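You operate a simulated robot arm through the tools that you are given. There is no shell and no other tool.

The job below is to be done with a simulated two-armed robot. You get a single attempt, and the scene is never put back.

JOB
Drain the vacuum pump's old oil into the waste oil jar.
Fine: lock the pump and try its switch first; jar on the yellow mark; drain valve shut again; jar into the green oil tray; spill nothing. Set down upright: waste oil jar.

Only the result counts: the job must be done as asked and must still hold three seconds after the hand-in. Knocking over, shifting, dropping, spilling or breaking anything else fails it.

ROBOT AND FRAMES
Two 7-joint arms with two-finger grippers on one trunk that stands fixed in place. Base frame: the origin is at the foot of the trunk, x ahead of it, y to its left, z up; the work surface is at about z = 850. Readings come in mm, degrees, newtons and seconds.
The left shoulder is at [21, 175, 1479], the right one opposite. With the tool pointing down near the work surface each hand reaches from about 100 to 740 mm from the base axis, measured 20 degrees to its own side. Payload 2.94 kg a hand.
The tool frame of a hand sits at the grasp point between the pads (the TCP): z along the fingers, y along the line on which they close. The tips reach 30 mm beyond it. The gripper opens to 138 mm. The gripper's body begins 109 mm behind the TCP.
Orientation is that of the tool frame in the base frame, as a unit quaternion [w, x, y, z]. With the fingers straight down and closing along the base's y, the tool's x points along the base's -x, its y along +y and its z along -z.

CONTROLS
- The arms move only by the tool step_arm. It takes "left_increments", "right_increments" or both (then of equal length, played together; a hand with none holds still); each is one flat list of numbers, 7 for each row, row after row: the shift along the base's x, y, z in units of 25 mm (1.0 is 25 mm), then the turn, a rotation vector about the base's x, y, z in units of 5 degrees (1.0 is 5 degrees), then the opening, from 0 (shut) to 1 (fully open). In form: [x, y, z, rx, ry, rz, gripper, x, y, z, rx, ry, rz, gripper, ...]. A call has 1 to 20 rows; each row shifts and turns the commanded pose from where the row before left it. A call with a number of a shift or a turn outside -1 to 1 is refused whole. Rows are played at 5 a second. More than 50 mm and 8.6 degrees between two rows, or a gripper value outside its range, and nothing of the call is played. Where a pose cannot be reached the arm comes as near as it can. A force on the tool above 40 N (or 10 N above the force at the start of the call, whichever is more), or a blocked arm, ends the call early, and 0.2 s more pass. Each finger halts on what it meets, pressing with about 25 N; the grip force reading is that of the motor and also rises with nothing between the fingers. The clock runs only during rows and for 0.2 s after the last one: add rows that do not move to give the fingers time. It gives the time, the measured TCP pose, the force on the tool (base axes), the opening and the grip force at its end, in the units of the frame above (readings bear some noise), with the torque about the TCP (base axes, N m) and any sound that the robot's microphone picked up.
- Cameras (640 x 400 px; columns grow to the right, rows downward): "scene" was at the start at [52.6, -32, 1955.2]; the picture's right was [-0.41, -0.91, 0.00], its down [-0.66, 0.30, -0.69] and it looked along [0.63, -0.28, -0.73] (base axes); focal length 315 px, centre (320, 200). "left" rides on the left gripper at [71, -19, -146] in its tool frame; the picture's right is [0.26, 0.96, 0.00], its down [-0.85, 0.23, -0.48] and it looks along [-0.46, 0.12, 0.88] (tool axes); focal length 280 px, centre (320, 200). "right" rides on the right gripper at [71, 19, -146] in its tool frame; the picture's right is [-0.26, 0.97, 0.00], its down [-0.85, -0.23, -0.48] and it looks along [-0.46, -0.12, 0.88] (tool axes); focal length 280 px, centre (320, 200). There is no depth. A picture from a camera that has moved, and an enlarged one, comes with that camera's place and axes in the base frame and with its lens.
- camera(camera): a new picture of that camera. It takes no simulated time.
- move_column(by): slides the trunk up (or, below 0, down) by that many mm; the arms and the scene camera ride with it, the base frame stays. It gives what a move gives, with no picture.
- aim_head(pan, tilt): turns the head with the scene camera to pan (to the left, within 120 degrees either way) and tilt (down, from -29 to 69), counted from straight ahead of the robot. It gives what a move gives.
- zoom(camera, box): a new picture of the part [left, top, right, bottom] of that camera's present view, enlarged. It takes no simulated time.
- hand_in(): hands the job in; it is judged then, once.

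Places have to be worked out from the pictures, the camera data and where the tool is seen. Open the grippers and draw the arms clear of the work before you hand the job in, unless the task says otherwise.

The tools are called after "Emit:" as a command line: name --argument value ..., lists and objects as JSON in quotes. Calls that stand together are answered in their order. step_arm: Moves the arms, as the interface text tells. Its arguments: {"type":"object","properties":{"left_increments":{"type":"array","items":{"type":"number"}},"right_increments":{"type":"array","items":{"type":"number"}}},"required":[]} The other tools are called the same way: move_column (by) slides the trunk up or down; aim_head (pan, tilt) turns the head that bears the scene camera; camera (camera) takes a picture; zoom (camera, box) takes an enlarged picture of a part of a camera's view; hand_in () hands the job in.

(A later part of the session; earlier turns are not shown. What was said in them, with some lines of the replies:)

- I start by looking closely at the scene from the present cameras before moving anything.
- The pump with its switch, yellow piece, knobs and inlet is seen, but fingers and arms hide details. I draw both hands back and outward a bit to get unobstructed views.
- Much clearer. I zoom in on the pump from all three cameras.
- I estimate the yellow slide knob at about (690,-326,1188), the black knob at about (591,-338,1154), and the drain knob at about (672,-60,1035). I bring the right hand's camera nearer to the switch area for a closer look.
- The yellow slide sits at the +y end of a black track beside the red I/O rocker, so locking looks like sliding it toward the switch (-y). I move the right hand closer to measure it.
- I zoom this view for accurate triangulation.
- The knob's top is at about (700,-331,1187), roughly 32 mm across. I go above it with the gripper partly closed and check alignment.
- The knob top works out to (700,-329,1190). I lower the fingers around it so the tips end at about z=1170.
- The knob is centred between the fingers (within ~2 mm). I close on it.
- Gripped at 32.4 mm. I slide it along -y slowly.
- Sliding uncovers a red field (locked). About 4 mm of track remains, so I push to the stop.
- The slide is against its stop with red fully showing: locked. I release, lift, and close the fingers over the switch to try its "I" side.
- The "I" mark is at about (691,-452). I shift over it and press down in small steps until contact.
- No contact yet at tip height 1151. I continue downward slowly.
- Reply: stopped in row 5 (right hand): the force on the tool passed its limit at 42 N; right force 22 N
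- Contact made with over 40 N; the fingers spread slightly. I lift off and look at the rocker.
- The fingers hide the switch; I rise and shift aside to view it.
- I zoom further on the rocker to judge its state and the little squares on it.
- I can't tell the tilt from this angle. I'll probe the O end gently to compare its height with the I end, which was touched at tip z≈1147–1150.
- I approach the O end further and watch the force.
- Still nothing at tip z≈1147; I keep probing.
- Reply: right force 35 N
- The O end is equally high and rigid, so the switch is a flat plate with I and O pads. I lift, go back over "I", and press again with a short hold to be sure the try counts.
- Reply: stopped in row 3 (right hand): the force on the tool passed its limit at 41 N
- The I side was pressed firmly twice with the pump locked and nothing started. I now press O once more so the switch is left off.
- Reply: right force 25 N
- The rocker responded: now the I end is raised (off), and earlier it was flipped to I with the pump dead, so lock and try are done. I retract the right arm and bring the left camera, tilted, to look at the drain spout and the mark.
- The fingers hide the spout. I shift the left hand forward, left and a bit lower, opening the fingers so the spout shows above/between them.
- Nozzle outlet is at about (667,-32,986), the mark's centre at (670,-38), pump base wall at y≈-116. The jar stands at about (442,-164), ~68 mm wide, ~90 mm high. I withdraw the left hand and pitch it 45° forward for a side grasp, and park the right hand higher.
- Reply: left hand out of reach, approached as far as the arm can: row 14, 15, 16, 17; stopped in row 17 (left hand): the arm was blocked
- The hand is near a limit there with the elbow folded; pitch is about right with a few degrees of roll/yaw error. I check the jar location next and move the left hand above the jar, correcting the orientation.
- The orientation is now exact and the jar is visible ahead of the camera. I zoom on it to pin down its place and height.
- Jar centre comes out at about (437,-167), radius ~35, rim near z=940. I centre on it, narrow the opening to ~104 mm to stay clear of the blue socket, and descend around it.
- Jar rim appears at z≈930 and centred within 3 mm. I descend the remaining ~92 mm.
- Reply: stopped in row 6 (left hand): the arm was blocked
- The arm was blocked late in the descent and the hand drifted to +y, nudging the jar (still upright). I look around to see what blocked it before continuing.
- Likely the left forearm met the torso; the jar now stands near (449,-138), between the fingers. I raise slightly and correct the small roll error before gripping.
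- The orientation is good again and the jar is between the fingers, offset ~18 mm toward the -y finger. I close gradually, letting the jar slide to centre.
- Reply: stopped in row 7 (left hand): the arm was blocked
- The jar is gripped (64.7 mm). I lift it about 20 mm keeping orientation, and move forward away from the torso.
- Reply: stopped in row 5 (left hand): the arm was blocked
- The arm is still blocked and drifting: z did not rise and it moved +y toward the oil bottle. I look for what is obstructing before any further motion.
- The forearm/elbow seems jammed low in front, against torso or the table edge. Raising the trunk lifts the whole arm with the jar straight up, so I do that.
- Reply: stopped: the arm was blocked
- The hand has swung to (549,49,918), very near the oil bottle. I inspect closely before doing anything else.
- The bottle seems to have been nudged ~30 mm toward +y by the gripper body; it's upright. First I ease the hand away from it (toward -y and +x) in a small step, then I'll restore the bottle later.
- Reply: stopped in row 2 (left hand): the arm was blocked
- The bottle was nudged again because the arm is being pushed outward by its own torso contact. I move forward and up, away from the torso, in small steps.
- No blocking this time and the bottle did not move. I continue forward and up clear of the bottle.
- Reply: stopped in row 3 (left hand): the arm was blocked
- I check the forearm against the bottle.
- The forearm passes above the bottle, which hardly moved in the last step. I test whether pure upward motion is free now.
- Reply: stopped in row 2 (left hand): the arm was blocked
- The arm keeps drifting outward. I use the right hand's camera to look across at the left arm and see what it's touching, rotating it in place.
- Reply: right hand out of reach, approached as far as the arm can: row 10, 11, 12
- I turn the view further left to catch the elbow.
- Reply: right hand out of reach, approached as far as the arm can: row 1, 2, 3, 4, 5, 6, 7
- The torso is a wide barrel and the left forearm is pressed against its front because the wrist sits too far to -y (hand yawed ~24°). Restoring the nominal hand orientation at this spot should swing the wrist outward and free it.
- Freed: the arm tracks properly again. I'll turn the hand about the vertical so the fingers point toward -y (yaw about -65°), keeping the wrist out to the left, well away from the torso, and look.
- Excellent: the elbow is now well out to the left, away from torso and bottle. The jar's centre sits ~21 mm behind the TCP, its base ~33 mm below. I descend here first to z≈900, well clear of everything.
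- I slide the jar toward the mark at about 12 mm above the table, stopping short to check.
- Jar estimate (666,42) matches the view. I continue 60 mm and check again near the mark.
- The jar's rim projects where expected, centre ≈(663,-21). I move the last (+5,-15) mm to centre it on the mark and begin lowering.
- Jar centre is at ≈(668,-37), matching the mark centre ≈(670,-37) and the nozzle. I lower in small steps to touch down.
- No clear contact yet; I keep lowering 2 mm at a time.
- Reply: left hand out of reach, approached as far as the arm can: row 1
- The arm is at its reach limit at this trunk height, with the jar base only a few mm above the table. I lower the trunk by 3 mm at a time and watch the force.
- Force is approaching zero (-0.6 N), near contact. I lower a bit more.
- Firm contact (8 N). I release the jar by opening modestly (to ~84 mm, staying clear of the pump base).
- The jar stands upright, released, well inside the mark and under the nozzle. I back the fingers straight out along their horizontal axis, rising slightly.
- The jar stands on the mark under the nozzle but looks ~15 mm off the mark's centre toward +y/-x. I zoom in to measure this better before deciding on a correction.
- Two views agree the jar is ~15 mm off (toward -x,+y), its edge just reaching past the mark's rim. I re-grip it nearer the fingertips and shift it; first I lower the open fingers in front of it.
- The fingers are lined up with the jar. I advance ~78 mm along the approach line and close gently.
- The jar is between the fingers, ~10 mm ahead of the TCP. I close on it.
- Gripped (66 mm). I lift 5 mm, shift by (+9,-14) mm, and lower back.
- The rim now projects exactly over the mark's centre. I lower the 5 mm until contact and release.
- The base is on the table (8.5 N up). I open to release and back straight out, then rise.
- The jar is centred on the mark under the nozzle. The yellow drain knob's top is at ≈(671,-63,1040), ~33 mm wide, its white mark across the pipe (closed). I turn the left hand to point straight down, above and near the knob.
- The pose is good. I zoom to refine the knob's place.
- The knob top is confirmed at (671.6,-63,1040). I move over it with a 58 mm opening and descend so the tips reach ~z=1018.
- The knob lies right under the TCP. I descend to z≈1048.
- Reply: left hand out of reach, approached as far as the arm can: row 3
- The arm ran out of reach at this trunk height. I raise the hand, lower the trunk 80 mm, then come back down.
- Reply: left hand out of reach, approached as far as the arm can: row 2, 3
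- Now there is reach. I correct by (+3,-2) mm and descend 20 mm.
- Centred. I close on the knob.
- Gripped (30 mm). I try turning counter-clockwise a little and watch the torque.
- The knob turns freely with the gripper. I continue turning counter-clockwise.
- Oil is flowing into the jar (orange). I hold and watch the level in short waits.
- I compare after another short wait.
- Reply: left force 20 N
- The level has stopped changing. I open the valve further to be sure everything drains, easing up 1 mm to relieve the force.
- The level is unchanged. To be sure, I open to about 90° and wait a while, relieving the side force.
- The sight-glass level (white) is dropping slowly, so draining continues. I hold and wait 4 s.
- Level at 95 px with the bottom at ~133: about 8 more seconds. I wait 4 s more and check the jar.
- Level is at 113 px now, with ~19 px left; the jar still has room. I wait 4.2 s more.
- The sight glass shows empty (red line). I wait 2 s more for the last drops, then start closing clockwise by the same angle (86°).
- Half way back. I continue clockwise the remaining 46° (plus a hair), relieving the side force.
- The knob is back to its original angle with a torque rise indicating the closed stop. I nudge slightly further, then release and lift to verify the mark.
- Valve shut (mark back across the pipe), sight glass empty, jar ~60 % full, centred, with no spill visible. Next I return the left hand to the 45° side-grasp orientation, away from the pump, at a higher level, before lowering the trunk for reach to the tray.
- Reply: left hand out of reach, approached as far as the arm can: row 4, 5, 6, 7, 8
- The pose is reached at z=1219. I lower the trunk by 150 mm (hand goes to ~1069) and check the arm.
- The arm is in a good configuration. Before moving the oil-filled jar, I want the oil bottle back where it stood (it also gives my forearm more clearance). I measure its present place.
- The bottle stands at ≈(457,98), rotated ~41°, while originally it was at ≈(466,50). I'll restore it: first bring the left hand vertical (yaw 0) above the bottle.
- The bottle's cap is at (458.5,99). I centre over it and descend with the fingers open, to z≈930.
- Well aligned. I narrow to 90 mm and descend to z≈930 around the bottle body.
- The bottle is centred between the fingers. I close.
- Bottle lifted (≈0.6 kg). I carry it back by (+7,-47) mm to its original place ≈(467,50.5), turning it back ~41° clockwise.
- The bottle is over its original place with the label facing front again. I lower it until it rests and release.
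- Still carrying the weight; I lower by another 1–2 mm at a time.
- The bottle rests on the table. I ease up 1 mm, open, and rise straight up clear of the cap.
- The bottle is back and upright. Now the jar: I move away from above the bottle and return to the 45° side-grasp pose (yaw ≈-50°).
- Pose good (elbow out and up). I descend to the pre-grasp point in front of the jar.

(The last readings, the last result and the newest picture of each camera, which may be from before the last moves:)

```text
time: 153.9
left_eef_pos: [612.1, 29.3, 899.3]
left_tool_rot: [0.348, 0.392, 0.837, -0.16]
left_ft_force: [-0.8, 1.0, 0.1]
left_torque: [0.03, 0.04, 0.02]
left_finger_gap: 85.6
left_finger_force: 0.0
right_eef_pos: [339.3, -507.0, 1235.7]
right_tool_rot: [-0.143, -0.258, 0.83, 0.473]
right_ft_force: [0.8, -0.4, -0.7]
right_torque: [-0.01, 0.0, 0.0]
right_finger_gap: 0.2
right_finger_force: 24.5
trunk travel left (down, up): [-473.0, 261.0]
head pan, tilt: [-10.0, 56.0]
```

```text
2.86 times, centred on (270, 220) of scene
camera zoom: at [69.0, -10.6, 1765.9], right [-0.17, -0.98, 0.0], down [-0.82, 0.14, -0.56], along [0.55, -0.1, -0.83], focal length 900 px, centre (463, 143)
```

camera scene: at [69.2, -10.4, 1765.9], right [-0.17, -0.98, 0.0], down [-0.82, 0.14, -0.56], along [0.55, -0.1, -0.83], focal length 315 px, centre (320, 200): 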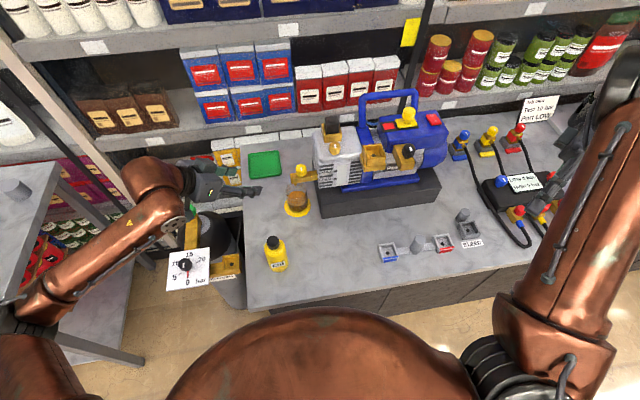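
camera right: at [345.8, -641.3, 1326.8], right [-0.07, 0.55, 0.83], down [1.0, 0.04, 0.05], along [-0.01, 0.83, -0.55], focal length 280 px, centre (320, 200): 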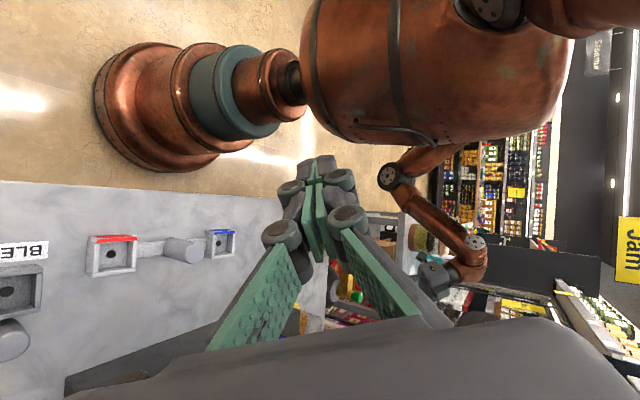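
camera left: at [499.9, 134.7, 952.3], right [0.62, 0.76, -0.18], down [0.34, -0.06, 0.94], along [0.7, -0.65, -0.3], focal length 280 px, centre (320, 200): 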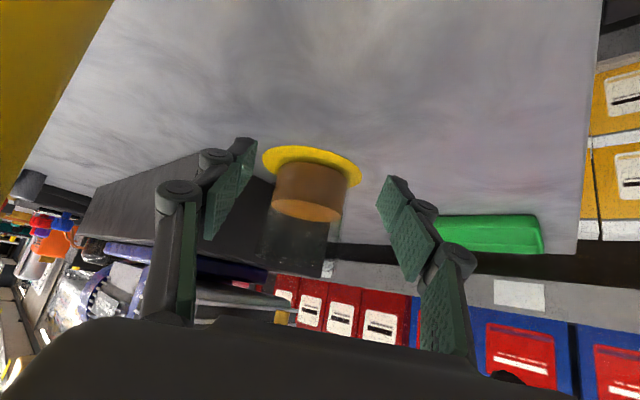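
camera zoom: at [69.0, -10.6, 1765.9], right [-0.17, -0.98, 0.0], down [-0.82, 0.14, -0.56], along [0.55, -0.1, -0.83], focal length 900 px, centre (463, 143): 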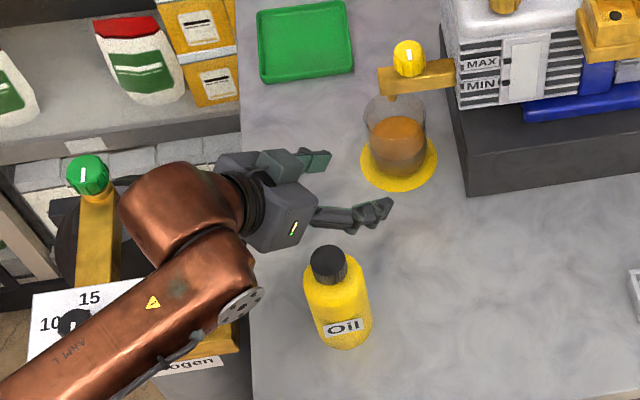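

The jar (about half full) is straight ahead, ~4 mm to the right. I advance ~84 mm in small steps with that correction.

Emit:
step_arm --left_increments '[0.12, 0.1, 0, 0, 0, 0, 0.62, 0.356, -0.431, 0, 0, 0, 0, 0.62, 0.356, -0.431, 0, 0, 0, 0, 0.62, 0.356, -0.431, 0, 0, 0, 0, 0.62, 0.356, -0.431, 0, 0, 0, 0, 0.62, 0.356, -0.431, 0, 0, 0, 0, 0.62, 0.356, -0.431, 0, 0, 0, 0, 0.62, 0, 0, 0, 0, 0, 0, 0.62]'

Emit:
camera --camera "left"

Emit:
zoom --camera "scene" --box '[250, 170, 350, 240]'

```text
time: 155.7
left_eef_pos: [669.0, -32.0, 899.7]
left_tool_rot: [0.348, 0.391, 0.837, -0.159]
left_ft_force: [-0.3, 0.6, 0.7]
left_torque: [-0.03, 0.0, 0.01]
left_finger_gap: 85.6
left_finger_force: 0.0
right_eef_pos: [338.9, -506.6, 1235.6]
right_tool_rot: [-0.143, -0.257, 0.831, 0.473]
right_ft_force: [-0.2, 0.8, 0.0]
right_torque: [0.0, 0.01, -0.03]
right_finger_gap: 0.3
right_finger_force: 25.0
trunk travel left (down, up): [-473.0, 261.0]
head pan, tilt: [-10.0, 56.0]
```

```text
taken
camera left: at [556.0, 73.3, 952.8], right [0.62, 0.76, -0.18], down [0.34, -0.06, 0.94], along [0.7, -0.64, -0.3], focal length 280 px, centre (320, 200)
```

left: 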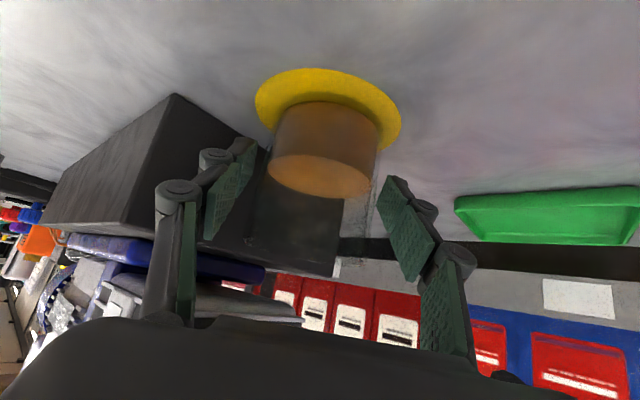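

```text
5.71 times, centred on (300, 205) of scene
camera zoom: at [69.0, -10.5, 1765.9], right [-0.17, -0.98, 0.0], down [-0.82, 0.14, -0.56], along [0.55, -0.1, -0.83], focal length 1800 px, centre (434, 171)
```

zoom: 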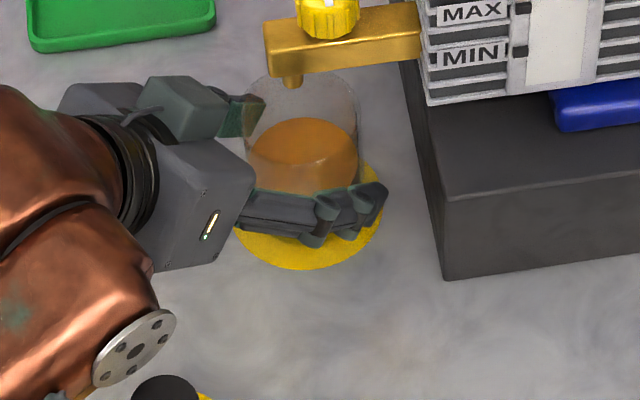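

Centred. I close on the jar gently.

Emit:
step_arm --left_increments '[0, 0, 0, 0, 0, 0, 0.58, 0, 0, 0, 0, 0, 0, 0.55, 0, 0, 0, 0, 0, 0, 0.52, 0, 0, 0, 0, 0, 0, 0.5, 0, 0, 0, 0, 0, 0, 0.48, 0, 0, 0, 0, 0, 0, 0.46, 0, 0, 0, 0, 0, 0, 0.42, 0, 0, 0, 0, 0, 0, 0.4, 0, 0, 0, 0, 0, 0, 0.4]'

Emit:
camera --camera "left"

```text
time: 157.7
left_eef_pos: [668.4, -31.4, 899.2]
left_tool_rot: [0.348, 0.392, 0.836, -0.16]
left_ft_force: [0.2, -0.2, 0.6]
left_torque: [-0.07, 0.08, -0.02]
left_finger_gap: 66.1
left_finger_force: 25.3
right_eef_pos: [339.7, -506.5, 1234.7]
right_tool_rot: [-0.142, -0.256, 0.83, 0.474]
right_ft_force: [0.5, 0.1, 0.6]
right_torque: [-0.01, -0.03, -0.01]
right_finger_gap: 0.0
right_finger_force: 24.8
trunk travel left (down, up): [-473.0, 261.0]
head pan, tilt: [-10.0, 56.0]
```

```text
taken
camera left: at [555.9, 73.0, 953.0], right [0.62, 0.76, -0.18], down [0.34, -0.06, 0.94], along [0.7, -0.65, -0.3], focal length 280 px, centre (320, 200)
```

left: 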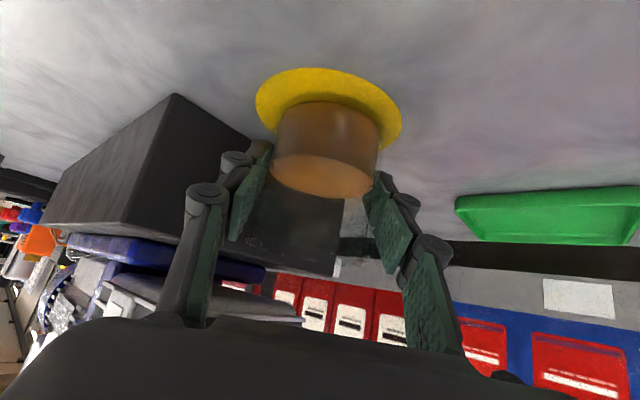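

Gripped (66 mm). I lift 10 mm and move the jar slowly out from under the nozzle toward +y.

Emit:
step_arm --left_increments '[0, 0, 0.15, 0, 0, 0, 0.4, 0, 0, 0.25, 0, 0, 0, 0.4, 0, 0.2, 0, 0, 0, 0, 0.4, 0, 0.35, 0, 0, 0, 0, 0.4, 0, 0.4, 0, 0, 0, 0, 0.4, 0, 0.4, 0, 0, 0, 0, 0.4, 0, 0.4, 0, 0, 0, 0, 0.4, 0, 0.4, 0.1, 0, 0, 0, 0.4, 0, 0.4, 0.2, 0, 0, 0, 0.4, 0, 0.3, 0.3, 0, 0, 0, 0.4, 0, 0.2, 0.3, 0, 0, 0, 0.4, 0, 0, 0.2, 0, 0, 0, 0.4, 0, 0, 0, 0, 0, 0, 0.4]'

Emit:
camera --camera "left"

Emit:
zoom --camera "scene" --box '[220, 140, 360, 240]'

```text
time: 160.5
left_eef_pos: [670.1, 45.3, 935.5]
left_tool_rot: [0.347, 0.392, 0.836, -0.16]
left_ft_force: [0.0, -0.4, -1.3]
left_torque: [0.05, -0.01, -0.01]
left_finger_gap: 65.9
left_finger_force: 24.4
right_eef_pos: [338.7, -507.8, 1235.9]
right_tool_rot: [-0.142, -0.257, 0.83, 0.473]
right_ft_force: [-0.3, -1.2, 0.7]
right_torque: [-0.01, -0.02, 0.01]
right_finger_gap: 0.0
right_finger_force: 24.6
trunk travel left (down, up): [-473.0, 261.0]
head pan, tilt: [-10.0, 56.0]
```

```text
taken
camera left: at [556.8, 150.5, 989.5], right [0.62, 0.76, -0.18], down [0.34, -0.06, 0.94], along [0.7, -0.64, -0.3], focal length 280 px, centre (320, 200)
```

left: 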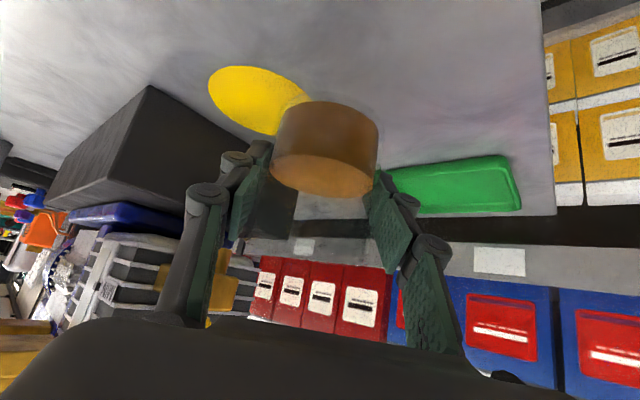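

```text
4.00 times, centred on (290, 190) of scene
camera zoom: at [69.5, -10.8, 1765.8], right [-0.17, -0.98, 0.0], down [-0.82, 0.14, -0.56], along [0.55, -0.1, -0.83], focal length 1260 px, centre (440, 240)
```

zoom: 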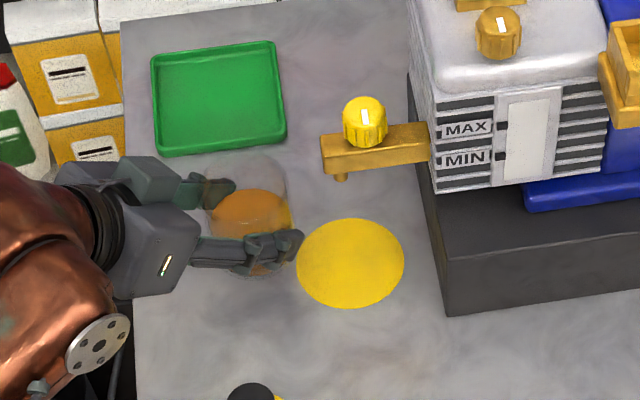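

No spill; the mark is clean. I carry the jar toward the tray (centre ≈(870,62)) while slowly yawing the hand from -50° to about -5°, keeping the jar upright.

Emit:
step_arm --left_increments '[0.2, 0.02, 0.1, 0, 0, 0.3, 0.4, 0.4, 0.04, 0.1, 0, 0, 0.5, 0.4, 0.4, 0.04, 0.1, 0, 0, 0.5, 0.4, 0.4, 0.04, 0, 0, 0, 0.5, 0.4, 0.4, 0.04, 0, 0, 0, 0.5, 0.4, 0.4, 0.04, 0, 0, 0, 0.5, 0.4, 0.4, 0.04, 0, 0, 0, 0.5, 0.4, 0.4, 0.04, 0, 0, 0, 0.5, 0.4, 0.4, 0.04, 0, 0, 0, 0.5, 0.4, 0.4, 0.04, 0, 0, 0, 0.5, 0.4, 0.4, 0.04, 0, 0, 0, 0.5, 0.4, 0.2, 0.04, 0, 0, 0, 0.3, 0.4, 0, 0, 0, 0, 0, 0, 0.4]'

Emit:
camera --camera "left"

Emit:
camera --camera "scene"

```text
time: 163.3
left_eef_pos: [781.6, 56.4, 944.0]
left_tool_rot: [0.376, 0.177, 0.907, -0.071]
left_ft_force: [-0.1, -1.2, -0.7]
left_torque: [0.03, 0.04, 0.01]
left_finger_gap: 65.9
left_finger_force: 25.3
right_eef_pos: [339.5, -508.0, 1235.3]
right_tool_rot: [-0.143, -0.257, 0.831, 0.473]
right_ft_force: [0.1, 1.4, -0.3]
right_torque: [-0.01, -0.01, 0.02]
right_finger_gap: 0.1
right_finger_force: 25.3
trunk travel left (down, up): [-473.0, 261.0]
head pan, tilt: [-10.0, 56.0]
```

```text
taken
camera left: at [632.4, 95.2, 997.5], right [0.19, 0.97, -0.18], down [0.33, 0.11, 0.94], along [0.92, -0.24, -0.3], focal length 280 px, centre (320, 200)
```

left: 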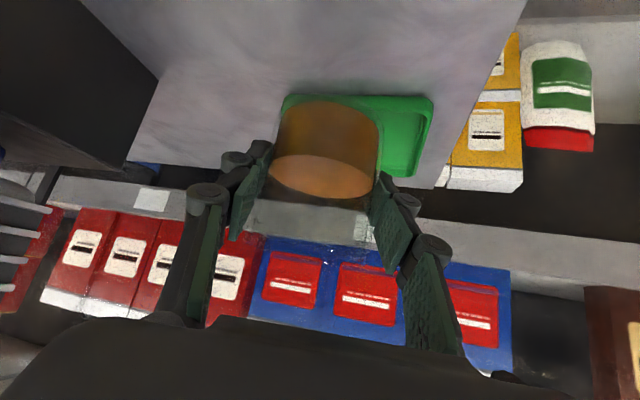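

```text
taken
camera scene: at [69.5, -10.9, 1765.9], right [-0.17, -0.98, 0.0], down [-0.82, 0.14, -0.56], along [0.55, -0.1, -0.83], focal length 315 px, centre (320, 200)
```

scene: 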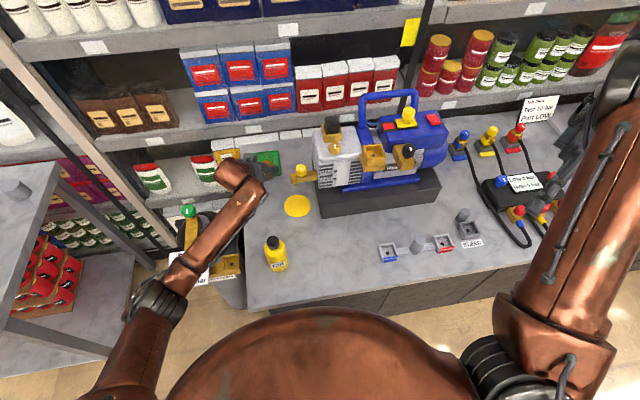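

Tray spans x≈803–930, y≈8–117, so its centre is (866,62). I continue to TCP ≈(862,64).

Emit:
step_arm --left_increments '[0.2, 0.02, 0, 0, 0, 0.3, 0.4, 0.36, 0.03, 0, 0, 0, 0.3, 0.4, 0.36, 0.03, 0, 0, 0, 0.3, 0.4, 0.36, 0.03, 0, 0, 0, 0.3, 0.4, 0.36, 0.03, 0, 0, 0, 0.3, 0.4, 0.36, 0.03, 0, 0, 0, 0.3, 0.4, 0.36, 0.04, 0, 0, 0, 0.3, 0.4, 0.36, 0.04, 0, 0, 0, 0.3, 0.4, 0.3, 0.04, 0, 0, 0, 0.3, 0.4, 0.15, 0.02, 0, 0, 0, 0, 0.4, 0, 0, 0, 0, 0, 0, 0.4]'

Emit:
camera --camera "left"

Emit:
zoom --camera "scene" --box '[200, 110, 340, 210]'

```text
time: 165.7
left_eef_pos: [859.0, 61.6, 944.0]
left_tool_rot: [0.382, 0.07, 0.921, -0.027]
left_ft_force: [-0.1, -0.1, -0.8]
left_torque: [0.0, 0.03, -0.03]
left_finger_gap: 65.8
left_finger_force: 24.5
right_eef_pos: [339.4, -506.3, 1235.4]
right_tool_rot: [-0.142, -0.257, 0.83, 0.474]
right_ft_force: [-1.0, 0.5, 0.0]
right_torque: [0.0, -0.02, 0.04]
right_finger_gap: 0.0
right_finger_force: 24.9
trunk travel left (down, up): [-473.0, 261.0]
head pan, tilt: [-10.0, 56.0]
```

```text
taken
camera left: at [705.4, 66.1, 997.9], right [-0.04, 0.98, -0.18], down [0.29, 0.18, 0.94], along [0.95, -0.02, -0.3], focal length 280 px, centre (320, 200)
```

left: 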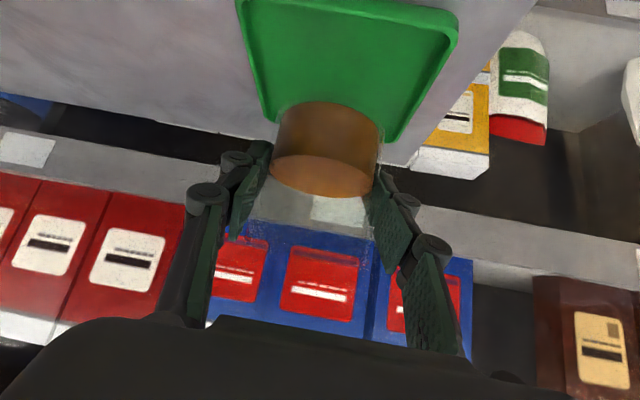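

```text
4.00 times, centred on (270, 160) of scene
camera zoom: at [69.6, -11.3, 1765.9], right [-0.17, -0.98, 0.0], down [-0.82, 0.14, -0.56], along [0.55, -0.1, -0.83], focal length 1260 px, centre (520, 360)
```

zoom: 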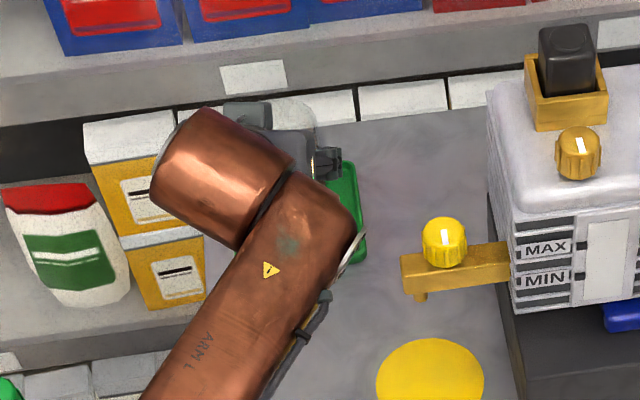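

The jar is over the tray, within ~4 mm of its centre. I correct and lower 30 mm slowly.

Emit:
step_arm --left_increments '[0.14, 0.08, 0, 0, 0, 0, 0.4, 0, 0, -0.3, 0, 0, 0, 0.4, 0, 0, -0.3, 0, 0, 0, 0.4, 0, 0, -0.3, 0, 0, 0, 0.4, 0, 0, -0.3, 0, 0, 0, 0.4, 0, 0, 0, 0, 0, 0, 0.4]'

Emit:
camera --camera "left"

```text
time: 167.1
left_eef_pos: [863.2, 64.9, 913.3]
left_tool_rot: [0.382, 0.07, 0.921, -0.025]
left_ft_force: [0.4, 0.2, -1.3]
left_torque: [-0.02, 0.02, 0.0]
left_finger_gap: 66.0
left_finger_force: 25.0
right_eef_pos: [340.8, -507.4, 1236.5]
right_tool_rot: [-0.142, -0.257, 0.83, 0.474]
right_ft_force: [0.6, -0.9, 1.5]
right_torque: [0.03, 0.02, 0.0]
right_finger_gap: 0.0
right_finger_force: 24.7
trunk travel left (down, up): [-473.0, 261.0]
head pan, tilt: [-10.0, 56.0]
```

```text
taken
camera left: at [709.8, 68.7, 966.7], right [-0.04, 0.98, -0.18], down [0.29, 0.18, 0.94], along [0.95, -0.02, -0.3], focal length 280 px, centre (320, 200)
```

left: 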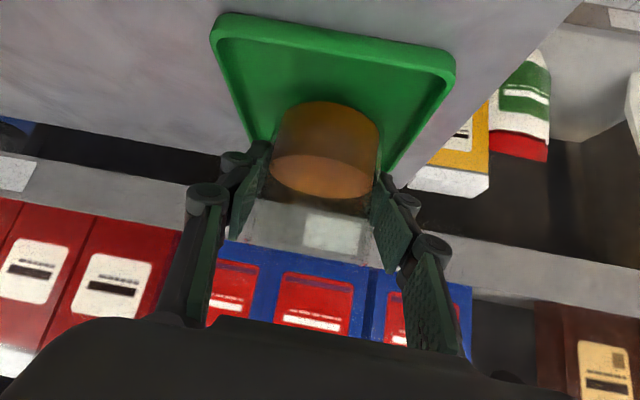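

Clear of the tray walls. I lower in 2 mm steps watching the force.

Emit:
step_arm --left_increments '[0, 0, -0.12, 0, 0, 0, 0.4, 0, 0, -0.08, 0, 0, 0, 0.4, 0, 0, 0, 0, 0, 0, 0.4]'

Emit:
step_arm --left_increments '[0, 0, -0.08, 0, 0, 0, 0.4, 0, 0, 0, 0, 0, 0, 0.4]'

Emit:
step_arm --left_increments '[0, 0, -0.06, 0, 0, 0, 0.4, 0, 0, 0, 0, 0, 0, 0.4]'

```text
time: 167.9
left_eef_pos: [862.2, 65.2, 908.8]
left_tool_rot: [0.382, 0.07, 0.921, -0.026]
left_ft_force: [-0.3, 0.3, -1.4]
left_torque: [0.01, 0.03, 0.01]
left_finger_gap: 65.9
left_finger_force: 25.0
right_eef_pos: [340.7, -507.0, 1234.8]
right_tool_rot: [-0.143, -0.257, 0.83, 0.474]
right_ft_force: [0.7, 0.2, 0.3]
right_torque: [0.01, -0.02, -0.04]
right_finger_gap: 0.0
right_finger_force: 24.6
trunk travel left (down, up): [-473.0, 261.0]
head pan, tilt: [-10.0, 56.0]
```

```text
time: 168.5
left_eef_pos: [862.0, 66.2, 905.4]
left_tool_rot: [0.382, 0.07, 0.921, -0.027]
left_ft_force: [0.2, 0.1, -1.4]
left_torque: [-0.03, 0.02, 0.02]
left_finger_gap: 65.9
left_finger_force: 25.1
right_eef_pos: [339.4, -506.9, 1234.6]
right_tool_rot: [-0.141, -0.257, 0.83, 0.474]
right_ft_force: [1.2, -0.4, 0.2]
right_torque: [0.01, -0.04, 0.01]
right_finger_gap: 0.0
right_finger_force: 24.5
trunk travel left (down, up): [-473.0, 261.0]
head pan, tilt: [-10.0, 56.0]
```

```text
time: 169.1
left_eef_pos: [863.3, 66.1, 905.4]
left_tool_rot: [0.382, 0.07, 0.921, -0.025]
left_ft_force: [0.0, 0.1, -1.8]
left_torque: [-0.01, -0.01, 0.01]
left_finger_gap: 66.2
left_finger_force: 24.9
right_eef_pos: [339.4, -507.3, 1235.4]
right_tool_rot: [-0.143, -0.257, 0.83, 0.474]
right_ft_force: [1.1, 0.7, -0.2]
right_torque: [0.01, -0.05, -0.03]
right_finger_gap: 0.0
right_finger_force: 24.9
trunk travel left (down, up): [-473.0, 261.0]
head pan, tilt: [-10.0, 56.0]
```

Not yet touching; I continue in 1.5 mm steps.

Emit:
step_arm --left_increments '[0, 0, -0.06, 0, 0, 0, 0.4, 0, 0, 0, 0, 0, 0, 0.4]'

Emit:
step_arm --left_increments '[0, 0, -0.06, 0, 0, 0, 0.4, 0, 0, 0, 0, 0, 0, 0.4]'

Emit:
step_arm --left_increments '[0, 0, -0.04, 0, 0, 0, 0.4, 0, 0, 0, 0, 0, 0, 0.4]'

```text
time: 169.7
left_eef_pos: [862.4, 66.7, 904.1]
left_tool_rot: [0.382, 0.071, 0.921, -0.027]
left_ft_force: [0.6, 0.9, 0.2]
left_torque: [0.01, -0.01, 0.0]
left_finger_gap: 66.1
left_finger_force: 25.2
right_eef_pos: [340.5, -507.2, 1235.2]
right_tool_rot: [-0.142, -0.258, 0.83, 0.474]
right_ft_force: [0.3, -0.2, 0.1]
right_torque: [0.02, 0.03, 0.01]
right_finger_gap: 0.0
right_finger_force: 25.3
trunk travel left (down, up): [-473.0, 261.0]
head pan, tilt: [-10.0, 56.0]
```

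```text
time: 170.3
left_eef_pos: [863.7, 64.6, 903.6]
left_tool_rot: [0.383, 0.07, 0.921, -0.026]
left_ft_force: [-1.1, 1.7, 6.7]
left_torque: [-0.07, 0.23, -0.07]
left_finger_gap: 65.9
left_finger_force: 24.7
right_eef_pos: [339.8, -506.8, 1236.5]
right_tool_rot: [-0.142, -0.257, 0.83, 0.474]
right_ft_force: [0.6, 0.3, -0.1]
right_torque: [0.01, 0.0, -0.02]
right_finger_gap: 0.0
right_finger_force: 24.8
trunk travel left (down, up): [-473.0, 261.0]
head pan, tilt: [-10.0, 56.0]
```

```text
time: 170.9
left_eef_pos: [862.0, 65.9, 903.6]
left_tool_rot: [0.383, 0.071, 0.921, -0.026]
left_ft_force: [2.7, 4.0, 11.4]
left_torque: [0.02, 0.09, 0.02]
left_finger_gap: 66.2
left_finger_force: 25.0
right_eef_pos: [338.0, -507.0, 1235.4]
right_tool_rot: [-0.143, -0.257, 0.83, 0.473]
right_ft_force: [-0.4, 0.2, -0.6]
right_torque: [-0.01, 0.01, -0.01]
right_finger_gap: 0.0
right_finger_force: 24.9
trunk travel left (down, up): [-473.0, 261.0]
head pan, tilt: [-10.0, 56.0]
```

The jar rests on the tray floor (11 N). I ease up slightly, open slowly, and check.

Emit:
step_arm --left_increments '[0, 0, 0.05, 0, 0, 0, 0.45, 0, 0, 0, 0, 0, 0, 0.5, 0, 0, 0, 0, 0, 0, 0.54, 0, 0, 0, 0, 0, 0, 0.58, 0, 0, 0, 0, 0, 0, 0.62, 0, 0, 0, 0, 0, 0, 0.62]'

Emit:
camera --camera "left"

```text
time: 172.3
left_eef_pos: [862.4, 65.1, 901.9]
left_tool_rot: [0.382, 0.069, 0.921, -0.026]
left_ft_force: [0.4, 0.2, -0.4]
left_torque: [0.01, -0.01, 0.02]
left_finger_gap: 85.4
left_finger_force: 0.1
right_eef_pos: [340.0, -507.8, 1234.3]
right_tool_rot: [-0.142, -0.257, 0.831, 0.473]
right_ft_force: [-0.3, -0.5, -0.5]
right_torque: [-0.03, 0.01, 0.0]
right_finger_gap: 0.0
right_finger_force: 25.1
trunk travel left (down, up): [-473.0, 261.0]
head pan, tilt: [-10.0, 56.0]
```

```text
taken
camera left: at [708.5, 68.8, 954.9], right [-0.04, 0.98, -0.18], down [0.29, 0.18, 0.94], along [0.95, -0.02, -0.3], focal length 280 px, centre (320, 200)
```

left: 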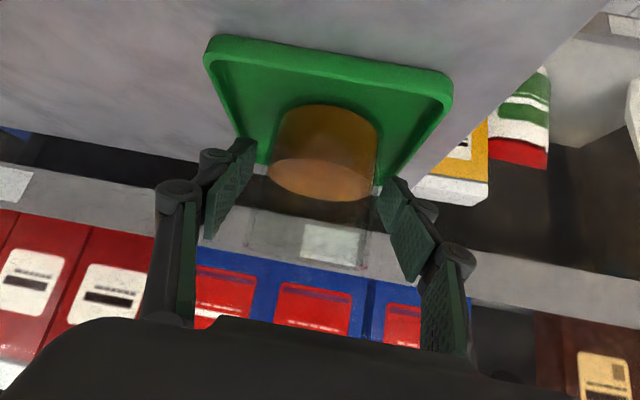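

Released and standing upright in the tray. I back straight out, then rise.

Emit:
step_arm --left_increments '[-0.3, 0.045, 0, 0, 0, 0, 0.62, -0.6, 0.09, 0.05, 0, 0, 0, 0.62, -0.79, 0.12, 0.1, 0, 0, 0, 0.62, -0.79, 0.12, 0.1, 0, 0, 0, 0.62, -0.79, 0.12, 0.2, 0, 0, 0, 0.62, -0.79, 0.12, 0.4, 0, 0, 0, 0.62, -0.6, 0.12, 0.8, 0, 0, 0, 0.62, -0.5, 0.12, 0.9, 0, 0, 0, 0.62, -0.5, 0.1, 0.9, 0, 0, 0, 0.62, -0.4, 0.1, 0.9, 0, 0, 0, 0.62, -0.4, 0.1, 0.9, 0, 0, 0, 0.62]'

Emit:
camera --camera "left"

Emit:
camera --camera "scene"

```text
time: 174.7
left_eef_pos: [697.9, 90.4, 1034.8]
left_tool_rot: [0.382, 0.07, 0.921, -0.026]
left_ft_force: [0.9, 0.0, -0.2]
left_torque: [0.02, 0.01, 0.02]
left_finger_gap: 85.6
left_finger_force: 0.0
right_eef_pos: [339.8, -506.7, 1235.7]
right_tool_rot: [-0.143, -0.257, 0.83, 0.474]
right_ft_force: [0.0, 0.5, 0.0]
right_torque: [0.0, 0.0, -0.03]
right_finger_gap: 0.3
right_finger_force: 25.4
trunk travel left (down, up): [-473.0, 261.0]
head pan, tilt: [-10.0, 56.0]
```

```text
taken
camera left: at [545.1, 94.5, 1087.8], right [-0.04, 0.98, -0.18], down [0.29, 0.18, 0.94], along [0.95, -0.02, -0.3], focal length 280 px, centre (320, 200)
```

left: 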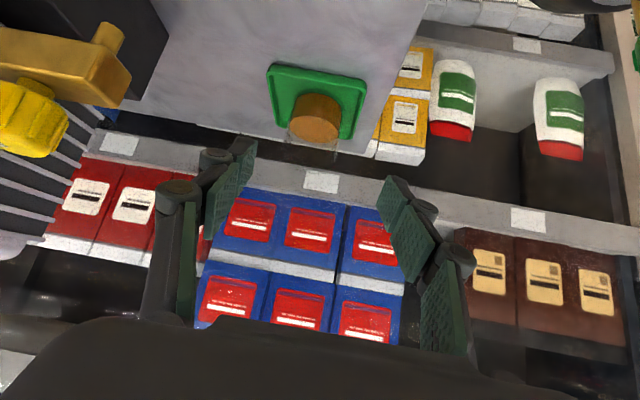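

```text
taken
camera scene: at [68.8, -11.2, 1765.9], right [-0.17, -0.98, 0.0], down [-0.82, 0.14, -0.56], along [0.55, -0.1, -0.83], focal length 315 px, centre (320, 200)
```

scene: 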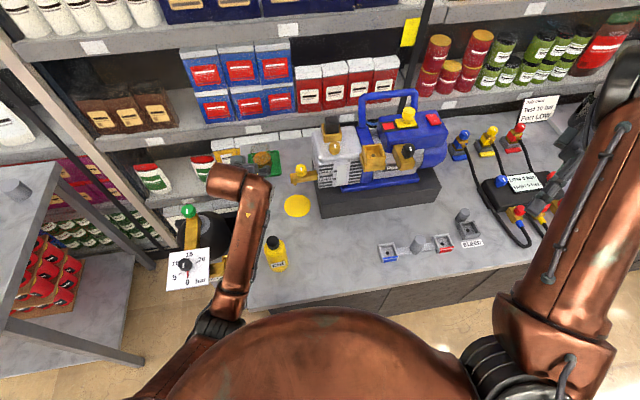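

The jar is in the tray, upright. Now I raise the trunk back to its starting height and aim the head as at the start, to compare the bottle (and everything else) with the first pictures.

Emit:
move_column --by 177

Emit:
aim_head --pan -24.1 --tilt 46.6

Emit:
camera --camera "scene"

Emit:
zoom --camera "scene" --box '[200, 280, 400, 400]'

```text
time: 176.7
left_eef_pos: [701.6, 93.1, 1210.0]
left_tool_rot: [0.382, 0.07, 0.921, -0.026]
left_ft_force: [-0.2, -0.2, 0.0]
left_torque: [-0.01, 0.01, -0.02]
left_finger_gap: 85.4
left_finger_force: 0.1
right_eef_pos: [338.8, -507.1, 1411.6]
right_tool_rot: [-0.142, -0.257, 0.83, 0.474]
right_ft_force: [-0.3, -0.1, -0.9]
right_torque: [0.02, -0.03, 0.02]
right_finger_gap: 0.2
right_finger_force: 25.5
trunk travel left (down, up): [-650.0, 84.0]
head pan, tilt: [-10.0, 56.0]
```

```text
time: 177.4
left_eef_pos: [702.1, 94.3, 1212.0]
left_tool_rot: [0.381, 0.07, 0.921, -0.026]
left_ft_force: [-0.3, -0.3, 0.9]
left_torque: [0.0, -0.01, 0.01]
left_finger_gap: 85.9
left_finger_force: 0.0
right_eef_pos: [339.5, -508.1, 1411.8]
right_tool_rot: [-0.142, -0.257, 0.83, 0.474]
right_ft_force: [0.5, -0.4, 1.5]
right_torque: [0.02, 0.04, 0.01]
right_finger_gap: 0.0
right_finger_force: 24.9
trunk travel left (down, up): [-650.0, 84.0]
head pan, tilt: [-24.1, 46.6]
```

```text
taken
camera scene: at [52.5, -31.5, 1955.0], right [-0.41, -0.91, 0.0], down [-0.66, 0.3, -0.69], along [0.63, -0.28, -0.73], focal length 315 px, centre (320, 200)
```

scene: 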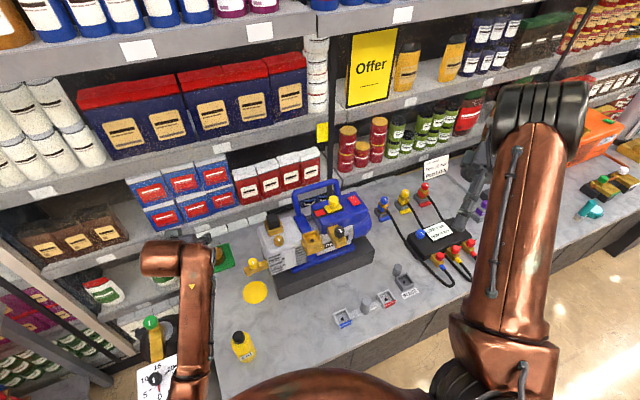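

```text
3.20 times, centred on (300, 340) of scene
camera zoom: at [52.5, -31.5, 1955.0], right [-0.41, -0.91, 0.0], down [-0.66, 0.3, -0.69], along [0.63, -0.28, -0.73], focal length 1008 px, centre (384, -248)
```

zoom: 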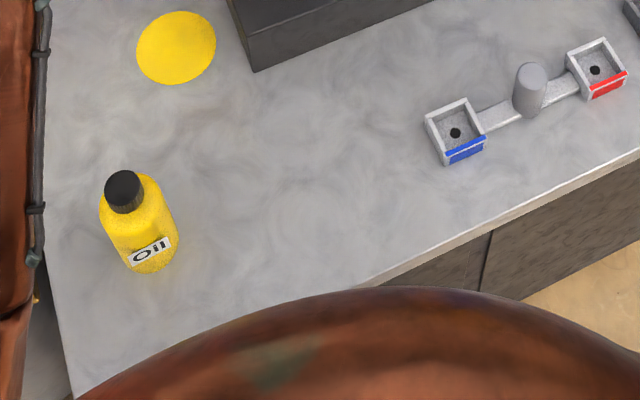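

The bottle matches its original place to ~2 mm with the label facing as before, and the sockets are unmoved. I check the pump, valve and tray once more.

Emit:
zoom --camera "scene" --box '[230, 170, 390, 300]'

Emit:
zoom --camera "left" --box '[0, 0, 400, 200]'

Emit:
zoom --camera "scene" --box '[320, 180, 520, 320]'

```text
3.08 times, centred on (310, 235) of scene
camera zoom: at [52.5, -31.5, 1955.0], right [-0.41, -0.91, 0.0], down [-0.66, 0.3, -0.69], along [0.63, -0.28, -0.73], focal length 969 px, centre (351, 92)
```

zoom: 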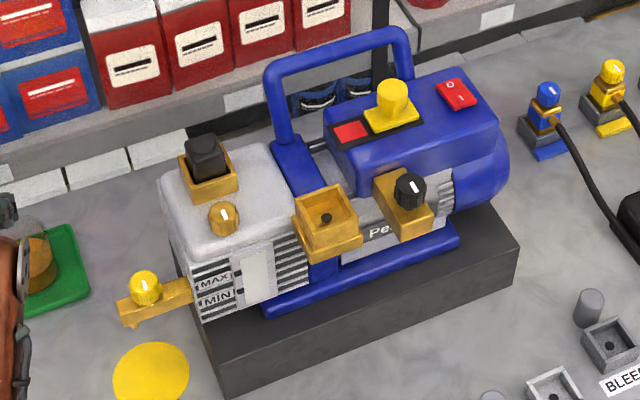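

```text
1.60 times, centred on (200, 100) of left
camera zoom: at [547.2, 97.5, 1263.9], right [-0.04, 0.98, -0.18], down [0.29, 0.18, 0.94], along [0.95, -0.02, -0.3], focal length 449 px, centre (512, 360)
```

zoom: 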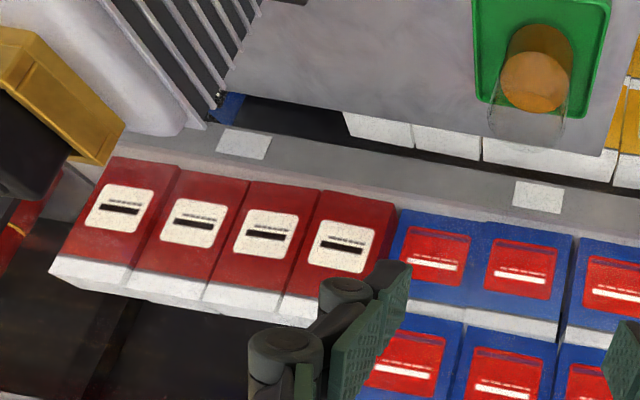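

```text
2.86 times, centred on (420, 250) of scene
camera zoom: at [52.5, -31.5, 1955.0], right [-0.41, -0.91, 0.0], down [-0.66, 0.3, -0.69], along [0.63, -0.28, -0.73], focal length 900 px, centre (34, 57)
```

zoom: 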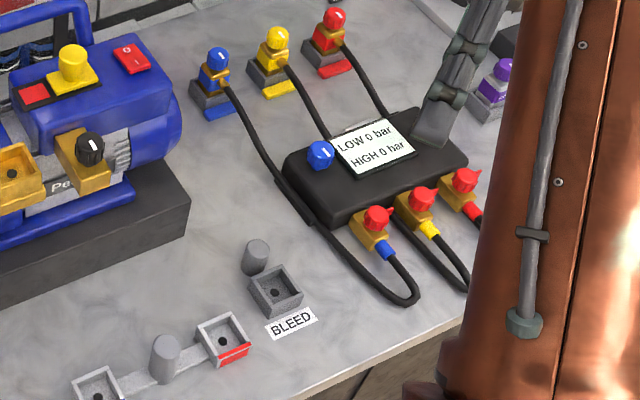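

Everything is in order: red lock showing, switch off, sight glass empty, valve shut, jar upright in the tray, nothing else moved. I draw the left arm up and back and open both grippers.

Emit:
step_arm --left_increments '[-0.4, 0.3, 0.8, 0, 0, 0, 0.8, -0.6, 0.3, 0.7, 0.135, 0.89, 0, 1, -0.6, 0.3, 0.7, 0.135, 0.89, 0, 1, -0.6, 0.3, 0.7, 0.135, 0.89, 0, 1, -0.6, 0.3, 0.7, 0.135, 0.89, 0, 1, -0.6, 0.3, 0.7, 0.135, 0.89, 0, 1, -0.6, 0.3, 0.7, 0.135, 0.89, 0, 1, -0.6, 0.3, 0.6, 0.135, 0.89, 0, 1, -0.6, 0.3, 0.4, 0.135, 0.89, 0, 1, -0.6, 0.2, 0.2, 0.135, 0.89, 0, 1, -0.6, 0, 0.2, 0, 0, 0, 1]' --right_increments '[0, 0, 0.2, 0, 0, 0, 0.3, 0, 0, 0.2, 0, 0, 0, 0.6, 0, 0, 0.2, 0, 0, 0, 1, 0, 0, 0.2, 0, 0, 0, 1, 0, 0, 0, 0, 0, 0, 1, 0, 0, 0, 0, 0, 0, 1, 0, 0, 0, 0, 0, 0, 1, 0, 0, 0, 0, 0, 0, 1, 0, 0, 0, 0, 0, 0, 1, 0, 0, 0, 0, 0, 0, 1, 0, 0, 0, 0, 0, 0, 1]'

Emit:
camera --camera "scene"

Emit:
zoom --camera "scene" --box '[190, 220, 290, 320]'

```text
time: 179.8
left_eef_pos: [635.7, 185.2, 1339.7]
left_tool_rot: [0.039, 0.078, 0.996, 0.0]
left_ft_force: [-0.7, -0.4, 0.0]
left_torque: [0.01, 0.01, 0.0]
left_finger_gap: 137.9
left_finger_force: 0.1
left hand out of reach, approached as far as the arm can: row 5, 6, 7, 8, 9, 11
right_eef_pos: [335.8, -503.4, 1427.8]
right_tool_rot: [-0.142, -0.256, 0.832, 0.471]
right_ft_force: [0.0, -0.2, -0.3]
right_torque: [0.03, 0.0, 0.01]
right_finger_gap: 137.9
right_finger_force: 0.0
right hand out of reach, approached as far as the arm can: row 3, 4
trunk travel left (down, up): [-650.0, 84.0]
head pan, tilt: [-24.1, 46.6]
```

```text
taken
camera scene: at [53.2, -32.4, 1955.0], right [-0.41, -0.91, 0.0], down [-0.66, 0.3, -0.69], along [0.63, -0.28, -0.73], focal length 315 px, centre (320, 200)
```

scene: 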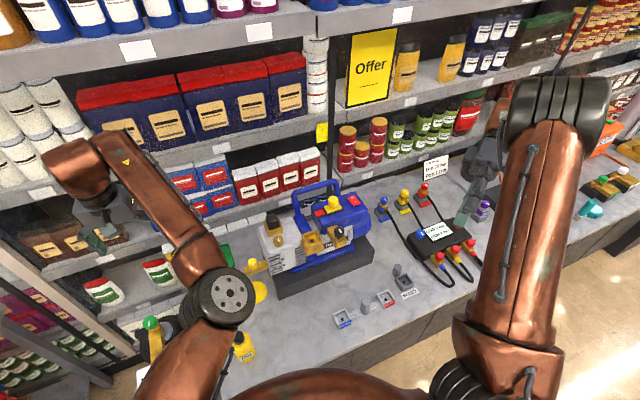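

```text
4.00 times, centred on (240, 270) of scene
camera zoom: at [53.2, -32.4, 1955.0], right [-0.41, -0.91, 0.0], down [-0.66, 0.3, -0.69], along [0.63, -0.28, -0.73], focal length 1260 px, centre (640, -80)
```

zoom: 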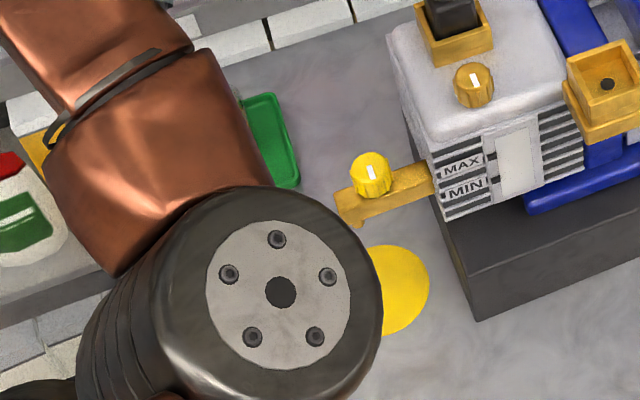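

Both grippers are open and the arms are high and clear. A last look at the jar in the tray through the left camera, then I hand in.

Emit:
camera --camera "left"

Emit:
zoom --camera "left" --box '[80, 60, 320, 210]'

```text
taken
camera left: at [552.2, 177.2, 1479.3], right [-0.11, 0.99, -0.01], down [0.84, 0.1, 0.54], along [0.54, 0.05, -0.84], focal length 280 px, centre (320, 200)
```

left: 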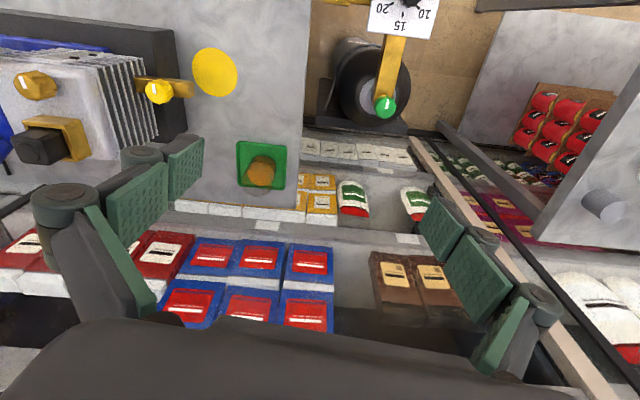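

```text
2.67 times, centred on (200, 135) of left
camera zoom: at [552.2, 177.2, 1479.3], right [-0.11, 0.99, -0.01], down [0.84, 0.1, 0.54], along [0.54, 0.05, -0.84], focal length 748 px, centre (640, 373)
```

zoom: 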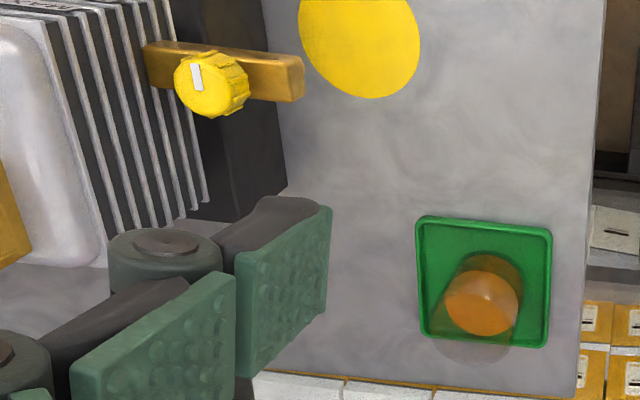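

The jar stands upright in the green tray with the oil in it. The mark and table are clean, the drain valve is shut, the pump is locked and its switch is off, so I hand in.

Emit:
hand_in

```text
The job is handed in.
```

The old oil is drained into the waste oil jar, and the jar now stands upright in the green oil tray. I don't know the judge's verdict. One thing went wrong on the way, and it may count against the job: I moved the oil bottle.

- **Oil bottle:** While I was picking up the jar, the left arm pressed against the robot's own torso and drifted. The gripper pushed the oil bottle about 50 mm along the table and turned it; it stayed upright. I put it back to within about 2 mm of where it stood, with the label facing nearly as before.
- **Jar:** That same drift slid the empty jar about 30 mm before I lifted it. It was never knocked over.
- **Lock and switch:** I slid the yellow lock to its stop, which uncovered the red field. I then pressed the switch to I twice; nothing started and no sound was reported. I left it at O.
- **Draining:** The jar stood centred on the yellow mark under the nozzle. I kept the drain valve open until the sight glass was empty, and the jar ended about half full.
- **Afterwards:** I turned the valve back to its closed stop. The mark and table look clean, with no spill.
- **Arms:** Both grippers are open and the arms are clear of the work.
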